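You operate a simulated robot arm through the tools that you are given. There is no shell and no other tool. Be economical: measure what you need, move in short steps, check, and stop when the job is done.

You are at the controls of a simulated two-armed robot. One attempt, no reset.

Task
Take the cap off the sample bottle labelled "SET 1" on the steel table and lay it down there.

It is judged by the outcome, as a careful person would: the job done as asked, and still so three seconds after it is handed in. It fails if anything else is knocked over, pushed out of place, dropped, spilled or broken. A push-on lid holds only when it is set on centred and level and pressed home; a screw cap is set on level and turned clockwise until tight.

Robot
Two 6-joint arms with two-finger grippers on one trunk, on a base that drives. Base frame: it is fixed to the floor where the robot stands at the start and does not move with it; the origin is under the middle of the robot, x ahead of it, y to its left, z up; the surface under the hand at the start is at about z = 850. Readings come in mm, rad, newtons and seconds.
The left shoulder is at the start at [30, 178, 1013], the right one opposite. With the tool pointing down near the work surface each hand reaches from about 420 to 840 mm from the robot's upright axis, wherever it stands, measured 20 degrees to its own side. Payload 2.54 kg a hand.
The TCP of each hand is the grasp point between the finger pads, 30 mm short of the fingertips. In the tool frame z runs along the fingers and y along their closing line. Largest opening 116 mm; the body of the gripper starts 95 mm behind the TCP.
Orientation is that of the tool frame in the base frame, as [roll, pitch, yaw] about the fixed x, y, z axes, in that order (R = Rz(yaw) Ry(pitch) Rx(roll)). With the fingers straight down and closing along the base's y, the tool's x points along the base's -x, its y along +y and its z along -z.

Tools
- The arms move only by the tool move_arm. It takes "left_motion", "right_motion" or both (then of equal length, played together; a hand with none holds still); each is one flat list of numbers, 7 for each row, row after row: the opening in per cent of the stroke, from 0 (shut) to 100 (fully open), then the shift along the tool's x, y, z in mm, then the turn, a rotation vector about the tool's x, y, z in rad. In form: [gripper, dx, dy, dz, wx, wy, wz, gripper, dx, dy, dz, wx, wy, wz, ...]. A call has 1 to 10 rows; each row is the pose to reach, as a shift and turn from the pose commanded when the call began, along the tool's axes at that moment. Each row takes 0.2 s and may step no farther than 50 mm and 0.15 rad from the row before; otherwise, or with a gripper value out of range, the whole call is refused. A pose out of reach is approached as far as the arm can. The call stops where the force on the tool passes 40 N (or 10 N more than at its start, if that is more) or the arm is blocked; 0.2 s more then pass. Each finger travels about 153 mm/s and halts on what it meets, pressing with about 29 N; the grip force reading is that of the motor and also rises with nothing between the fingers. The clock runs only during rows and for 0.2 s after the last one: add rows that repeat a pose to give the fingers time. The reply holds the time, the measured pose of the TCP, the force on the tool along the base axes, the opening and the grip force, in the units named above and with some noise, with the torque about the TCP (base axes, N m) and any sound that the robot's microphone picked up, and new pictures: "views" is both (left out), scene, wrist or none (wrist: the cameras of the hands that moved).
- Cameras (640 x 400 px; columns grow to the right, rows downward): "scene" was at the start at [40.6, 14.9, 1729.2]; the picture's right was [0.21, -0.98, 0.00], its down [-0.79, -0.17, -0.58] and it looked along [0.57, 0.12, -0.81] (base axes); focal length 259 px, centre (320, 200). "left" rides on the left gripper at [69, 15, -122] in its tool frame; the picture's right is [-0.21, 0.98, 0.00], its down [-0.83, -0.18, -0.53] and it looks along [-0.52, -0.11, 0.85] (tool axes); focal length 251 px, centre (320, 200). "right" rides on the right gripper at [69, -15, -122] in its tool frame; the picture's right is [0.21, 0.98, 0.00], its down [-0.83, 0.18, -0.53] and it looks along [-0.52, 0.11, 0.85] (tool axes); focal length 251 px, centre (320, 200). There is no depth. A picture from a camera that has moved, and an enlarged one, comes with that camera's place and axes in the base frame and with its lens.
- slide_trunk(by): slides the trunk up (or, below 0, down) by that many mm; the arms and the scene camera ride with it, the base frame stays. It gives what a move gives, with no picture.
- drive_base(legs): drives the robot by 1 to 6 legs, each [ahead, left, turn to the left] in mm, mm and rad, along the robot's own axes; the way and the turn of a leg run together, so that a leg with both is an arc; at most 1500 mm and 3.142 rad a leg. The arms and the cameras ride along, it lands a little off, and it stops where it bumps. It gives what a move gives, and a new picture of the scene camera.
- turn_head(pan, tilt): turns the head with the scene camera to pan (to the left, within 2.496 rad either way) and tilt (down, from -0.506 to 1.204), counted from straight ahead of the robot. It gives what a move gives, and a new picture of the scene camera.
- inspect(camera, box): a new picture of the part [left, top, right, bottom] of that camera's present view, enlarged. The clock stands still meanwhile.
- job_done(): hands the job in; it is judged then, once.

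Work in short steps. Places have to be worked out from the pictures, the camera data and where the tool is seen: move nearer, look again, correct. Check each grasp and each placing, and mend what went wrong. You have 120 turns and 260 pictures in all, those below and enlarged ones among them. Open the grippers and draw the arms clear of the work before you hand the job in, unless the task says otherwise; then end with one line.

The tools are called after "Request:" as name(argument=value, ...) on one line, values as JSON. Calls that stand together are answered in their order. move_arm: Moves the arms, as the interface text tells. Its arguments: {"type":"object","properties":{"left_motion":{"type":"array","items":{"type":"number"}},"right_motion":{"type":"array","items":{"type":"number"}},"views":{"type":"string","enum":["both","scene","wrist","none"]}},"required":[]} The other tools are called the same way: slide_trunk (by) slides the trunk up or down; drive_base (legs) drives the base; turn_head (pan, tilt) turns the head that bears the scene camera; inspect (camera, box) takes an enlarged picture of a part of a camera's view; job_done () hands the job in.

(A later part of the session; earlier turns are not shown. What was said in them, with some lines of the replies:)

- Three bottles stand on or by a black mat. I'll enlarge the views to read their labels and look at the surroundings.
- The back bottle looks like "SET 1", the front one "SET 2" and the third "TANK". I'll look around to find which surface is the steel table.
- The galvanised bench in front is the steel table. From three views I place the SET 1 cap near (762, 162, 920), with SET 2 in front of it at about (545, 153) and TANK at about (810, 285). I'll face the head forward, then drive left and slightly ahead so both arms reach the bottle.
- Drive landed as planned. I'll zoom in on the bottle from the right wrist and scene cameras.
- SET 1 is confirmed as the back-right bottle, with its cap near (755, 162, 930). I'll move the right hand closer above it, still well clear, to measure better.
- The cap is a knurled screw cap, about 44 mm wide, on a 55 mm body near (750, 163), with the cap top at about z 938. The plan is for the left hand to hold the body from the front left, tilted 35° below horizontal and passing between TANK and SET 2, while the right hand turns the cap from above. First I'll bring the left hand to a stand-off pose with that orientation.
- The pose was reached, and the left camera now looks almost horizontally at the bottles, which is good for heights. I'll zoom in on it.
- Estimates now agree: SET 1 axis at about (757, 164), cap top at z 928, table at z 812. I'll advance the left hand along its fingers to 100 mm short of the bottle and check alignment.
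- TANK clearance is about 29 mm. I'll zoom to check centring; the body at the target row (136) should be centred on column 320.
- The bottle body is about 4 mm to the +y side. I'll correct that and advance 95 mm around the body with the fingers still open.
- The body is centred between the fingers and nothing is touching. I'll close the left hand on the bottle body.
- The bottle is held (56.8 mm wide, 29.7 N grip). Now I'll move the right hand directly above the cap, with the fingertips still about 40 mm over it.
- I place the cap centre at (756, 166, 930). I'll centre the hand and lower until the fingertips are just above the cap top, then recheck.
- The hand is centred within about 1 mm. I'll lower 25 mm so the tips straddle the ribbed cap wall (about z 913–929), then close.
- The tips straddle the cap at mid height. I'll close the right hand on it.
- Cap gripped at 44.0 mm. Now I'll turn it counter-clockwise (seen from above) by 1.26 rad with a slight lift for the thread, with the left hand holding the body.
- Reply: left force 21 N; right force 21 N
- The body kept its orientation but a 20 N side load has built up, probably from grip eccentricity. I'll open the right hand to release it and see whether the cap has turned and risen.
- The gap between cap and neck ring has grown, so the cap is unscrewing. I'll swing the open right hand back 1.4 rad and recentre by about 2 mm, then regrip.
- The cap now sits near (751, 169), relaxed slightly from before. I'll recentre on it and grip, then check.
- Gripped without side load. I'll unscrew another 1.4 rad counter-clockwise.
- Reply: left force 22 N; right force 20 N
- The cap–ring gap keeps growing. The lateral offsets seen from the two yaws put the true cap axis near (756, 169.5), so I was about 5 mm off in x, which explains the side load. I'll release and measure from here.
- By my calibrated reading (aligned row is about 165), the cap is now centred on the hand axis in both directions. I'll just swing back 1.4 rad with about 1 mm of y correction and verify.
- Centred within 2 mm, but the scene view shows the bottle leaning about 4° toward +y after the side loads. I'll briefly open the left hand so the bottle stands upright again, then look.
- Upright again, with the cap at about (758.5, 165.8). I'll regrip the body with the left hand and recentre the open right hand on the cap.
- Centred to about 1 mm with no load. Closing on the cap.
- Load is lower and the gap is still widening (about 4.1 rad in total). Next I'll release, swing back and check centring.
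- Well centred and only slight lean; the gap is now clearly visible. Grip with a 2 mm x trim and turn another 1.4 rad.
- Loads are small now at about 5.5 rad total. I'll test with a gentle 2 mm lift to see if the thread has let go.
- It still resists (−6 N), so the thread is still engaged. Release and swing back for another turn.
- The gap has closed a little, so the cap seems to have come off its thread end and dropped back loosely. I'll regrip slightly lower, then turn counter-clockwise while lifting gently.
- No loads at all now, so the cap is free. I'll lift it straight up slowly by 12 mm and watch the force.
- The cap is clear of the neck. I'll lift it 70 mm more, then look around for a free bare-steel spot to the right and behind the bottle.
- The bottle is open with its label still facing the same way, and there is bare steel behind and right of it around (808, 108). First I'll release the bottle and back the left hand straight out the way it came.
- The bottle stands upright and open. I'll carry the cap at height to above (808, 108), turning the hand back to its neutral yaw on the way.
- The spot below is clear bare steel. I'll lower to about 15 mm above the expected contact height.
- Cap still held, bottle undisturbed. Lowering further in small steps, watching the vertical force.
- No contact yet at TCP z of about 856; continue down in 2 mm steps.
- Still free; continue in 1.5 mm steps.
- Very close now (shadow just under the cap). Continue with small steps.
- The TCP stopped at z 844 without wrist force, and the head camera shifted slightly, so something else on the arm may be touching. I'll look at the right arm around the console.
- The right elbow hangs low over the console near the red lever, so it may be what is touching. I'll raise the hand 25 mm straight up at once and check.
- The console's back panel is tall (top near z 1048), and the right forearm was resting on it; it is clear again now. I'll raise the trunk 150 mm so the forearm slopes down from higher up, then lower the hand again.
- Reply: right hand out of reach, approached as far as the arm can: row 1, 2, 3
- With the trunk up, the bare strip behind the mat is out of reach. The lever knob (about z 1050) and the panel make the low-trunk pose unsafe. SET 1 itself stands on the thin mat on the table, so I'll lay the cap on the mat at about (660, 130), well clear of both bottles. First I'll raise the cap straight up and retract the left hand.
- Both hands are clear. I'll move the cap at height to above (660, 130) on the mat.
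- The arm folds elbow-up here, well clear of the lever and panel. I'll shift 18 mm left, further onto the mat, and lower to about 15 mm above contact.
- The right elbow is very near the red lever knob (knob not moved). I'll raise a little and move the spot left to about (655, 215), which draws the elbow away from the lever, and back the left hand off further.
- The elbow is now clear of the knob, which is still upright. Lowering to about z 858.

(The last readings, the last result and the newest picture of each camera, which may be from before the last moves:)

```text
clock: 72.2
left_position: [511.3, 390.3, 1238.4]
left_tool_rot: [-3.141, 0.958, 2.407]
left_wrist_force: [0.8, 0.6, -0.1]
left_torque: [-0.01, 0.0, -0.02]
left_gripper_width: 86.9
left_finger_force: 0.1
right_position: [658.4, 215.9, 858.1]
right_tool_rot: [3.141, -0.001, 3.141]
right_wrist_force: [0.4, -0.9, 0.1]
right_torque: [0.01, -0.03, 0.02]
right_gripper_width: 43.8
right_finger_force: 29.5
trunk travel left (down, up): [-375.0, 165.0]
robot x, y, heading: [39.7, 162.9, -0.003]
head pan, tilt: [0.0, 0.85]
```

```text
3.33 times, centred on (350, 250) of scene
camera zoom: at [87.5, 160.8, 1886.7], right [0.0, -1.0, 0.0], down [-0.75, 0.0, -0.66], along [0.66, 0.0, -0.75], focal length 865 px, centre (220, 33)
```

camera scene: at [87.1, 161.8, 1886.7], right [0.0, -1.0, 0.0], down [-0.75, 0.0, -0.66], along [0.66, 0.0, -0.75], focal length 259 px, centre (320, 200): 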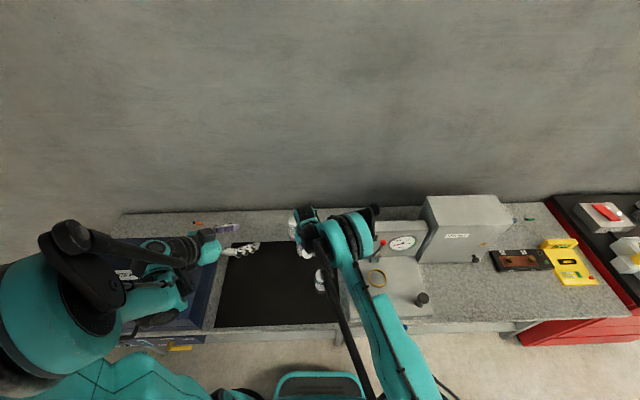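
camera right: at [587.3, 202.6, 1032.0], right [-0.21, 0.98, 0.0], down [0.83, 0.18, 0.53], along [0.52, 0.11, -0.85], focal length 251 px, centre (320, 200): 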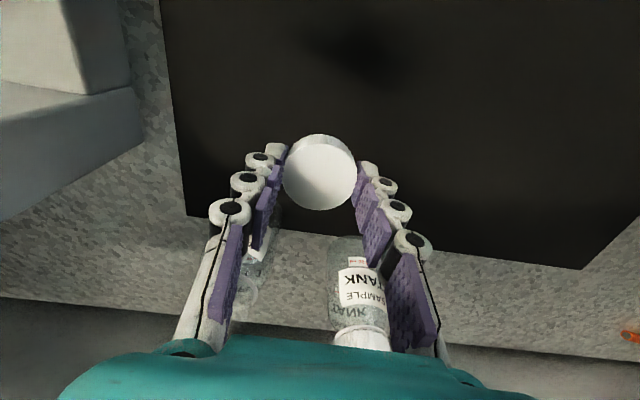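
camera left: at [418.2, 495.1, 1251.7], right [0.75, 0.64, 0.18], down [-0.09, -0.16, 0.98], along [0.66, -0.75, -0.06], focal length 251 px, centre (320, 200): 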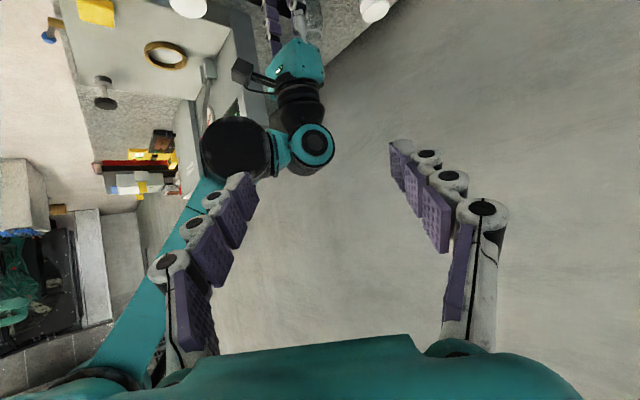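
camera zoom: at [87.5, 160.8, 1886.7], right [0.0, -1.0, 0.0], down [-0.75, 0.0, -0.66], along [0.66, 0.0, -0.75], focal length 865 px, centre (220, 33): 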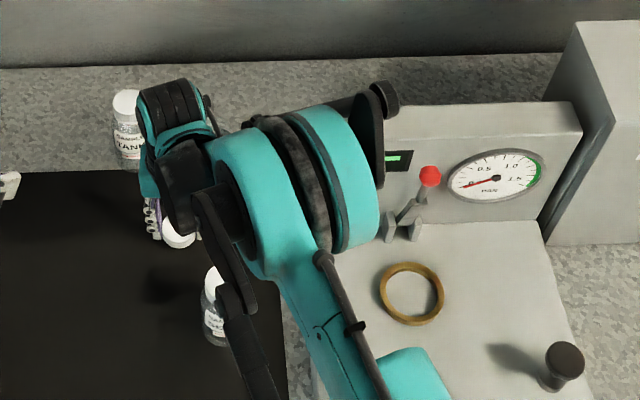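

All clear. Lowering slowly towards contact.

Request:
move_arm(right_motion=[25, 0, 0, 2, 0, 0, 0, 25, 0, 0, 4, 0, 0, 0, 25, 0, 0, 6, 0, 0, 0, 25, 0, 0, 8, 0, 0, 0], views="none")

Request:
move_arm(right_motion=[25, 0, 0, 1, 0, 0, 0, 25, 0, 0, 2, 0, 0, 0, 25, 0, 0, 3, 0, 0, 0], views="none")

```text
clock: 73.2
left_position: [511.6, 390.8, 1238.4]
left_tool_rot: [-3.141, 0.959, 2.406]
left_wrist_force: [0.4, 0.0, -0.4]
left_torque: [0.0, -0.01, 0.0]
left_gripper_width: 87.0
left_finger_force: 0.0
right_position: [657.6, 216.2, 850.3]
right_tool_rot: [3.141, 0.0, 3.141]
right_wrist_force: [-0.3, 0.1, 0.7]
right_torque: [-0.02, 0.02, -0.02]
right_gripper_width: 44.2
right_finger_force: 28.9
trunk travel left (down, up): [-375.0, 165.0]
robot x, y, heading: [41.6, 164.6, -0.003]
head pan, tilt: [0.0, 0.85]
```

```text
clock: 74.0
left_position: [512.3, 391.2, 1239.7]
left_tool_rot: [-3.141, 0.961, 2.408]
left_wrist_force: [-0.5, -0.5, 0.2]
left_torque: [-0.01, -0.01, 0.0]
left_gripper_width: 87.1
left_finger_force: 0.0
right_position: [656.8, 215.7, 847.8]
right_tool_rot: [-3.14, 0.003, 3.141]
right_wrist_force: [-0.2, 0.4, 1.3]
right_torque: [0.0, -0.02, 0.0]
right_gripper_width: 43.9
right_finger_force: 29.1
trunk travel left (down, up): [-375.0, 165.0]
robot x, y, heading: [41.3, 159.9, 0.005]
head pan, tilt: [0.0, 0.85]
```

Request:
move_arm(right_motion=[25, 0, 0, 1, 0, 0, 0, 25, 0, 0, 2, 0, 0, 0, 25, 0, 0, 3, 0, 0, 0], views="none")

Request:
inspect(camera="right", box=[220, 90, 420, 290])

```text
clock: 74.8
left_position: [512.0, 389.7, 1238.6]
left_tool_rot: [-3.139, 0.961, 2.407]
left_wrist_force: [0.6, 0.0, -0.7]
left_torque: [-0.02, -0.01, 0.06]
left_gripper_width: 87.1
left_finger_force: 0.1
right_position: [655.7, 214.6, 848.7]
right_tool_rot: [-3.141, 0.0, -3.141]
right_wrist_force: [-0.2, 0.0, -0.8]
right_torque: [-0.02, -0.01, 0.04]
right_gripper_width: 43.8
right_finger_force: 29.2
right hand out of reach, approached as far as the arm can: row 3
trunk travel left (down, up): [-375.0, 165.0]
robot x, y, heading: [39.7, 159.0, 0.003]
head pan, tilt: [0.0, 0.85]
```

```text
2.00 times, centred on (320, 190) of right
camera zoom: at [585.9, 201.7, 969.9], right [-0.21, 0.98, 0.0], down [0.83, 0.18, 0.53], along [0.52, 0.11, -0.85], focal length 503 px, centre (320, 220)
```

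zoom: 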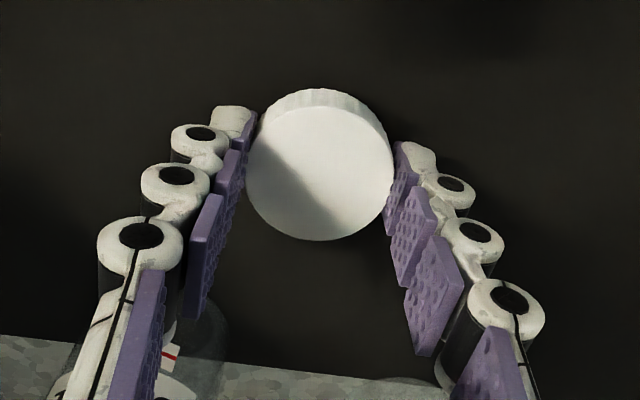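

The arm hit its reach limit with the trunk this high. I'll raise the hand 20 mm and lower the trunk 20 mm, which leaves the cap at the same height with more reach below.

Request:
move_arm(right_motion=[25, 0, 0, -10, 0, 0, 0, 25, 0, 0, -20, 0, 0, 0], views="none")

Request:
slide_trunk(by=-20)

```text
clock: 75.4
left_position: [512.1, 391.2, 1238.5]
left_tool_rot: [3.141, 0.961, 2.407]
left_wrist_force: [-0.5, 0.0, 0.3]
left_torque: [0.03, -0.04, -0.01]
left_gripper_width: 87.1
left_finger_force: 0.0
right_position: [655.6, 214.2, 867.7]
right_tool_rot: [-3.141, 0.0, 3.141]
right_wrist_force: [1.2, 0.1, -0.5]
right_torque: [0.01, 0.04, 0.0]
right_gripper_width: 43.8
right_finger_force: 29.0
trunk travel left (down, up): [-375.0, 165.0]
robot x, y, heading: [35.7, 163.7, -0.001]
head pan, tilt: [0.0, 0.85]
```

```text
clock: 76.1
left_position: [511.4, 391.2, 1218.2]
left_tool_rot: [3.14, 0.96, 2.407]
left_wrist_force: [-0.4, -0.8, 0.4]
left_torque: [0.01, -0.01, 0.04]
left_gripper_width: 86.9
left_finger_force: 0.1
right_position: [656.9, 214.5, 847.3]
right_tool_rot: [-3.141, 0.001, -3.141]
right_wrist_force: [-1.0, -0.5, 0.3]
right_torque: [0.0, 0.0, 0.0]
right_gripper_width: 43.7
right_finger_force: 28.9
trunk travel left (down, up): [-355.0, 185.0]
robot x, y, heading: [40.4, 165.1, -0.003]
head pan, tilt: [0.0, 0.85]
```

Now continue down in 1 mm steps, checking force.

Request:
move_arm(right_motion=[25, 0, 0, 1, 0, 0, 0, 25, 0, 0, 2, 0, 0, 0, 25, 0, 0, 3, 0, 0, 0], views="none")

Request:
move_arm(right_motion=[25, 0, 0, 1, 0, 0, 0, 25, 0, 0, 2, 0, 0, 0], views="none")

Request:
inspect(camera="right", box=[220, 90, 420, 290])

```text
clock: 76.9
left_position: [512.5, 390.7, 1217.7]
left_tool_rot: [-3.141, 0.961, 2.409]
left_wrist_force: [-0.1, -0.2, 0.4]
left_torque: [-0.01, -0.01, 0.03]
left_gripper_width: 87.2
left_finger_force: 0.0
right_position: [656.2, 213.7, 844.7]
right_tool_rot: [3.141, 0.002, -3.141]
right_wrist_force: [0.8, 0.0, -0.1]
right_torque: [-0.03, 0.03, 0.03]
right_gripper_width: 44.0
right_finger_force: 28.6
trunk travel left (down, up): [-355.0, 185.0]
robot x, y, heading: [39.1, 164.8, 0.002]
head pan, tilt: [0.0, 0.85]
```

```text
clock: 77.5
left_position: [512.1, 390.6, 1218.4]
left_tool_rot: [3.141, 0.96, 2.406]
left_wrist_force: [0.0, 0.4, 0.4]
left_torque: [0.0, -0.01, 0.01]
left_gripper_width: 86.9
left_finger_force: 0.1
right_position: [654.6, 215.1, 842.4]
right_tool_rot: [3.141, -0.001, -3.142]
right_wrist_force: [0.4, 0.3, -0.3]
right_torque: [0.02, 0.01, -0.03]
right_gripper_width: 43.8
right_finger_force: 28.6
trunk travel left (down, up): [-355.0, 185.0]
robot x, y, heading: [40.3, 161.3, 0.002]
head pan, tilt: [0.0, 0.85]
```

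```text
2.00 times, centred on (320, 190) of right
camera zoom: at [585.6, 201.3, 964.7], right [-0.21, 0.98, 0.0], down [0.83, 0.18, 0.53], along [0.52, 0.11, -0.85], focal length 503 px, centre (320, 220)
```

zoom: 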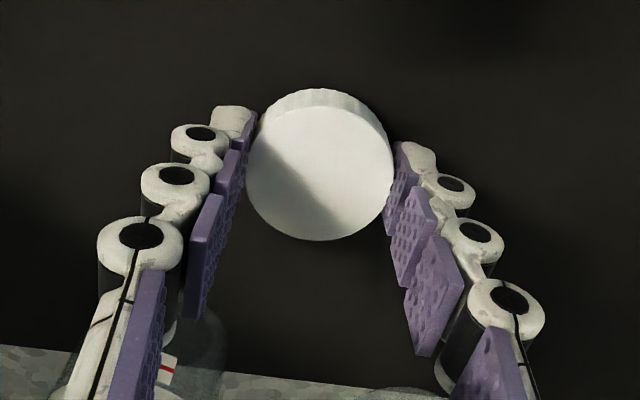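

No contact yet; continue.

Request:
move_arm(right_motion=[25, 0, 0, 1, 0, 0, 0, 25, 0, 0, 2, 0, 0, 0, 25, 0, 0, 3, 0, 0, 0], views="none")

Request:
move_arm(right_motion=[25, 0, 0, 1, 0, 0, 0, 25, 0, 0, 2, 0, 0, 0], views="none")

Request:
inspect(camera="scene", box=[280, 210, 350, 290])

```text
clock: 78.3
left_position: [512.1, 389.3, 1218.0]
left_tool_rot: [3.141, 0.96, 2.409]
left_wrist_force: [0.7, 1.0, 0.5]
left_torque: [0.0, -0.01, -0.01]
left_gripper_width: 86.9
left_finger_force: 0.0
right_position: [655.3, 214.4, 839.7]
right_tool_rot: [-3.141, 0.001, 3.141]
right_wrist_force: [-0.6, 0.3, 0.8]
right_torque: [-0.03, 0.0, 0.01]
right_gripper_width: 43.8
right_finger_force: 28.8
trunk travel left (down, up): [-355.0, 185.0]
robot x, y, heading: [41.4, 161.8, -0.006]
head pan, tilt: [0.0, 0.85]
```

```text
clock: 78.9
left_position: [511.6, 391.0, 1218.5]
left_tool_rot: [3.141, 0.959, 2.408]
left_wrist_force: [0.6, 0.4, 0.1]
left_torque: [-0.01, 0.02, 0.0]
left_gripper_width: 87.0
left_finger_force: 0.0
right_position: [657.2, 214.7, 837.8]
right_tool_rot: [-3.141, -0.001, 3.14]
right_wrist_force: [-0.5, 0.8, 0.2]
right_torque: [-0.02, -0.01, 0.03]
right_gripper_width: 43.6
right_finger_force: 28.7
trunk travel left (down, up): [-355.0, 185.0]
robot x, y, heading: [43.8, 165.2, 0.002]
head pan, tilt: [0.0, 0.85]
```

```text
5.00 times, centred on (315, 250) of scene
camera zoom: at [87.6, 160.9, 1866.7], right [0.0, -1.0, 0.0], down [-0.75, 0.0, -0.66], along [0.66, 0.0, -0.75], focal length 1297 px, centre (345, -50)
```

zoom: 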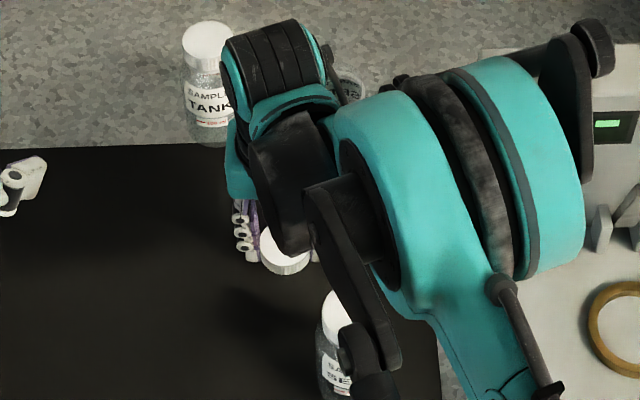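

Still no contact. I'll check the clearance between the arm and SET 2 from the left camera before going lower.

Request:
inspect(camera="left", box=[160, 0, 360, 160])

Request:
move_arm(right_motion=[25, 0, 0, 1, 0, 0, 0, 25, 0, 0, 2, 0, 0, 0], views="none")

```text
2.50 times, centred on (260, 80) of left
camera zoom: at [418.7, 494.3, 1231.6], right [0.75, 0.64, 0.18], down [-0.09, -0.16, 0.98], along [0.66, -0.75, -0.06], focal length 629 px, centre (470, 500)
```

zoom: 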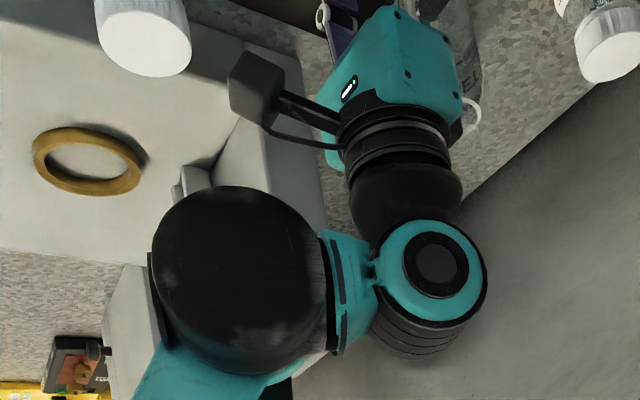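

```text
clock: 79.5
left_position: [511.7, 391.8, 1219.0]
left_tool_rot: [-3.141, 0.96, 2.406]
left_wrist_force: [1.2, -0.1, 0.8]
left_torque: [0.0, -0.01, 0.0]
left_gripper_width: 87.2
left_finger_force: 0.1
right_position: [655.6, 214.2, 836.0]
right_tool_rot: [3.141, 0.0, 3.139]
right_wrist_force: [2.4, 0.9, 7.3]
right_torque: [0.02, 0.05, 0.0]
right_gripper_width: 44.1
right_finger_force: 29.0
trunk travel left (down, up): [-355.0, 185.0]
robot x, y, heading: [38.4, 162.3, -0.001]
head pan, tilt: [0.0, 0.85]
```

Contact: 7 N upward at z about 836, and the arm is clear of SET 2. I'll open the fingers gently and look.

Request:
move_arm(right_motion=[42, 0, 0, 0, 0, 0, 0, 50, 0, 0, 0, 0, 0, 0, 58, 0, 0, 0, 0, 0, 0, 58, 0, 0, 0, 0, 0, 0], views="none")

Request:
inspect(camera="right", box=[220, 90, 420, 290])

```text
clock: 80.5
left_position: [511.5, 390.7, 1217.9]
left_tool_rot: [3.142, 0.96, 2.406]
left_wrist_force: [0.3, -0.4, -0.1]
left_torque: [-0.01, -0.01, 0.01]
left_gripper_width: 87.2
left_finger_force: 0.0
right_position: [655.2, 214.0, 835.8]
right_tool_rot: [-3.141, 0.0, 3.141]
right_wrist_force: [0.8, -0.5, 0.2]
right_torque: [-0.01, 0.01, 0.02]
right_gripper_width: 67.3
right_finger_force: 0.0
trunk travel left (down, up): [-355.0, 185.0]
robot x, y, heading: [37.0, 160.9, 0.001]
head pan, tilt: [0.0, 0.85]
```

```text
2.00 times, centred on (320, 190) of right
camera zoom: at [585.5, 200.9, 957.6], right [-0.21, 0.98, 0.0], down [0.83, 0.18, 0.53], along [0.52, 0.11, -0.85], focal length 503 px, centre (320, 220)
```

zoom: 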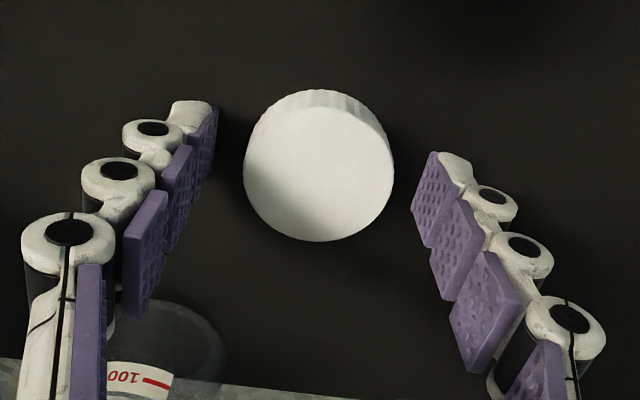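

The cap is released and lies flat. I'll lift straight up 180 mm.

Request:
move_arm(right_motion=[58, 0, 0, -15, 0, 0, 0, 58, 0, 0, -45, 0, 0, 0, 58, 0, 0, -90, 0, 0, 0, 58, 0, 0, -135, 0, 0, 0, 58, 0, 0, -180, 0, 0, 0], views="both")

```text
clock: 81.7
left_position: [511.3, 390.0, 1218.5]
left_tool_rot: [3.14, 0.961, 2.406]
left_wrist_force: [-1.0, 0.4, -0.2]
left_torque: [0.03, 0.02, 0.01]
left_gripper_width: 86.8
left_finger_force: 0.0
right_position: [654.0, 213.0, 1016.3]
right_tool_rot: [-3.141, 0.0, 3.141]
right_wrist_force: [0.6, -1.6, 0.1]
right_torque: [-0.04, -0.01, 0.04]
right_gripper_width: 67.4
right_finger_force: 0.0
trunk travel left (down, up): [-355.0, 185.0]
robot x, y, heading: [38.7, 164.5, 0.003]
head pan, tilt: [0.0, 0.85]
camera scene: at [86.0, 160.6, 1866.8], right [0.0, -1.0, 0.0], down [-0.75, 0.0, -0.66], along [0.66, 0.0, -0.75], focal length 259 px, centre (320, 200)
camera right: at [584.4, 200.0, 1138.9], right [-0.21, 0.98, 0.0], down [0.83, 0.18, 0.53], along [0.52, 0.11, -0.85], focal length 251 px, centre (320, 200)
```

scene: 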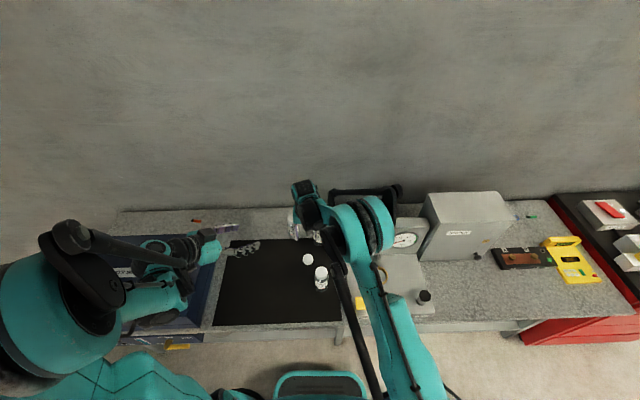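
right: 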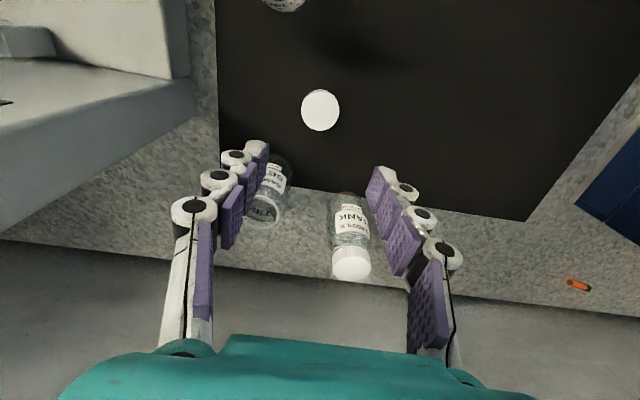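

The cap lies flat and all three bottles stand. I'll draw the right arm back and up to its initial pose relative to the robot.

Request:
move_arm(right_motion=[58, 0, 0, -50, 0, 0, 0, 58, 0, 0, -100, 0, 0, 0, 58, 20, -15, -145, 0, 0, 0, 58, 55, -45, -164, 0, 0, 0, 58, 90, -75, -164, 0, 0, 0, 58, 106, -93, -164, 0, 0, 0], views="both")

Request:
inspect(camera="scene", box=[200, 180, 460, 340])

Request:
inspect(camera="right", box=[250, 60, 510, 260])

```text
refused: row 3 steps farther than a row can; nothing moved
```

```text
2.46 times, centred on (330, 260) of scene
camera zoom: at [86.0, 160.6, 1866.8], right [0.0, -1.0, 0.0], down [-0.75, 0.0, -0.66], along [0.66, 0.0, -0.75], focal length 638 px, centre (295, 52)
```

zoom: 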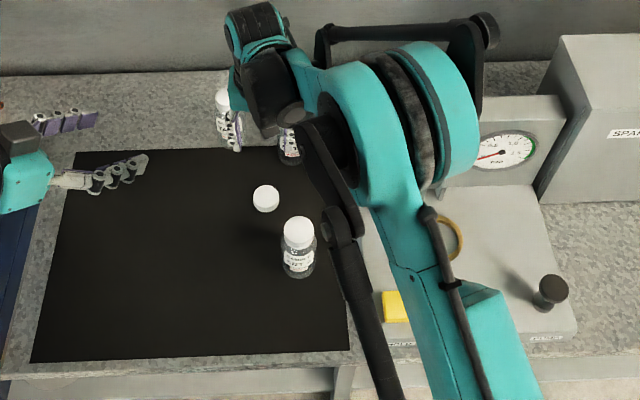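

```text
2.00 times, centred on (380, 160) of right
camera zoom: at [584.4, 200.0, 1138.9], right [-0.21, 0.98, 0.0], down [0.83, 0.18, 0.53], along [0.52, 0.11, -0.85], focal length 503 px, centre (200, 280)
```

zoom: 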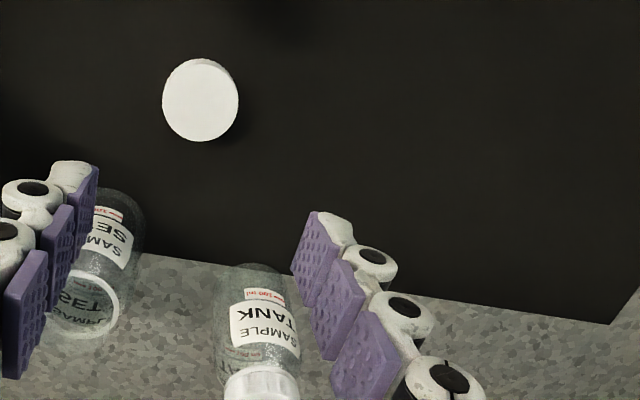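

One row stepped too far; resend with smaller steps.

Request:
move_arm(right_motion=[58, 0, 0, -45, 0, 0, 0, 58, 0, 0, -90, 0, 0, 0, 58, 10, -8, -130, 0, 0, 0, 58, 35, -28, -155, 0, 0, 0, 58, 65, -53, -164, 0, 0, 0, 58, 90, -78, -164, 0, 0, 0, 58, 106, -93, -164, 0, 0, 0], views="scene")

Request:
inspect(camera="scene", box=[200, 180, 460, 340])

Request:
inspect(camera="right", box=[200, 40, 500, 260])

```text
clock: 83.3
left_position: [511.4, 390.9, 1218.0]
left_tool_rot: [3.14, 0.96, 2.405]
left_wrist_force: [-0.3, -0.9, -0.2]
left_torque: [0.04, -0.01, 0.02]
left_gripper_width: 86.8
left_finger_force: 0.1
right_position: [548.2, 121.0, 1179.8]
right_tool_rot: [-3.142, 0.0, 3.141]
right_wrist_force: [0.5, -0.3, -0.2]
right_torque: [0.04, -0.03, 0.0]
right_gripper_width: 67.5
right_finger_force: 0.1
trunk travel left (down, up): [-355.0, 185.0]
robot x, y, heading: [40.9, 158.0, -0.002]
head pan, tilt: [0.0, 0.85]
camera scene: at [86.7, 160.4, 1866.7], right [0.0, -1.0, 0.0], down [-0.75, 0.0, -0.66], along [0.66, 0.0, -0.75], focal length 259 px, centre (320, 200)
```

scene: 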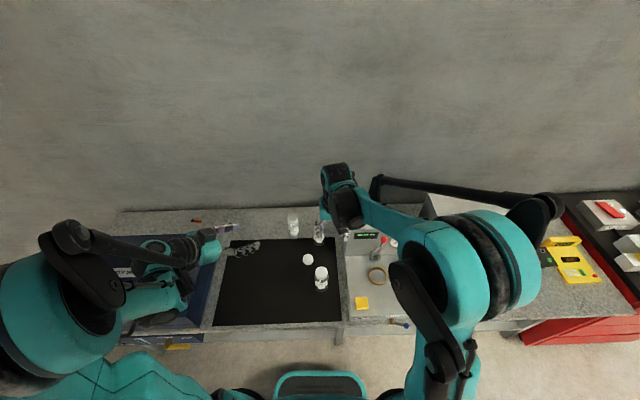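

```text
2.46 times, centred on (330, 260) of scene
camera zoom: at [86.7, 160.4, 1866.7], right [0.0, -1.0, 0.0], down [-0.75, 0.0, -0.66], along [0.66, 0.0, -0.75], focal length 638 px, centre (295, 52)
```

zoom: 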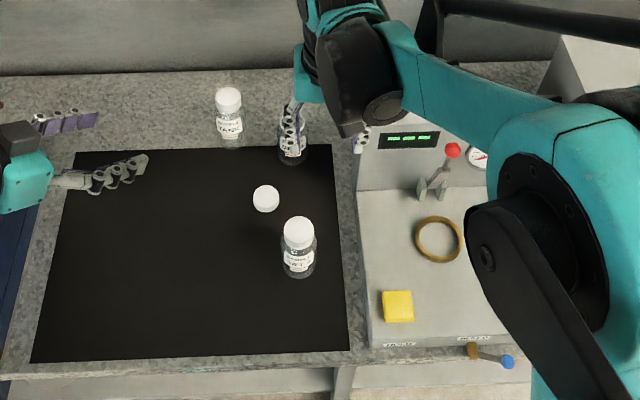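

```text
1.82 times, centred on (350, 150) of right
camera zoom: at [478.4, 107.1, 1301.5], right [-0.21, 0.98, 0.0], down [0.83, 0.18, 0.53], along [0.52, 0.11, -0.85], focal length 457 px, centre (266, 291)
```

zoom: 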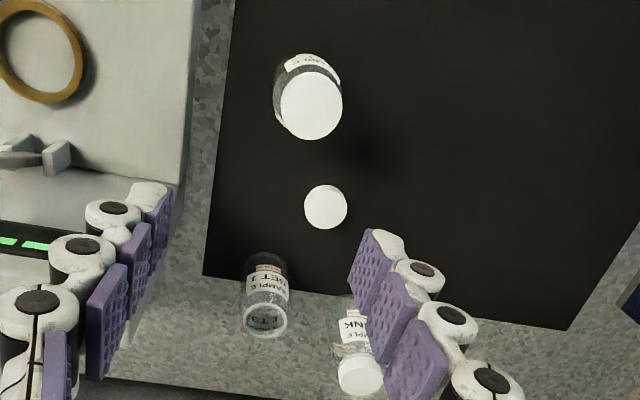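

SET 1 stands open in its place, the cap lies flat on the table, and TANK, SET 2 and the console look undisturbed. Both arms are clear with their grippers open, so I'm handing in.

Request:
job_done()

```text
The job is handed in.
```

The SET 1 cap is unscrewed and lying flat on the black mat on the steel table. I used the mat because the right forearm touched the console panel when I tried the bare steel behind it. SET 1 stands upright and open in its place, and nothing else looks to have moved.
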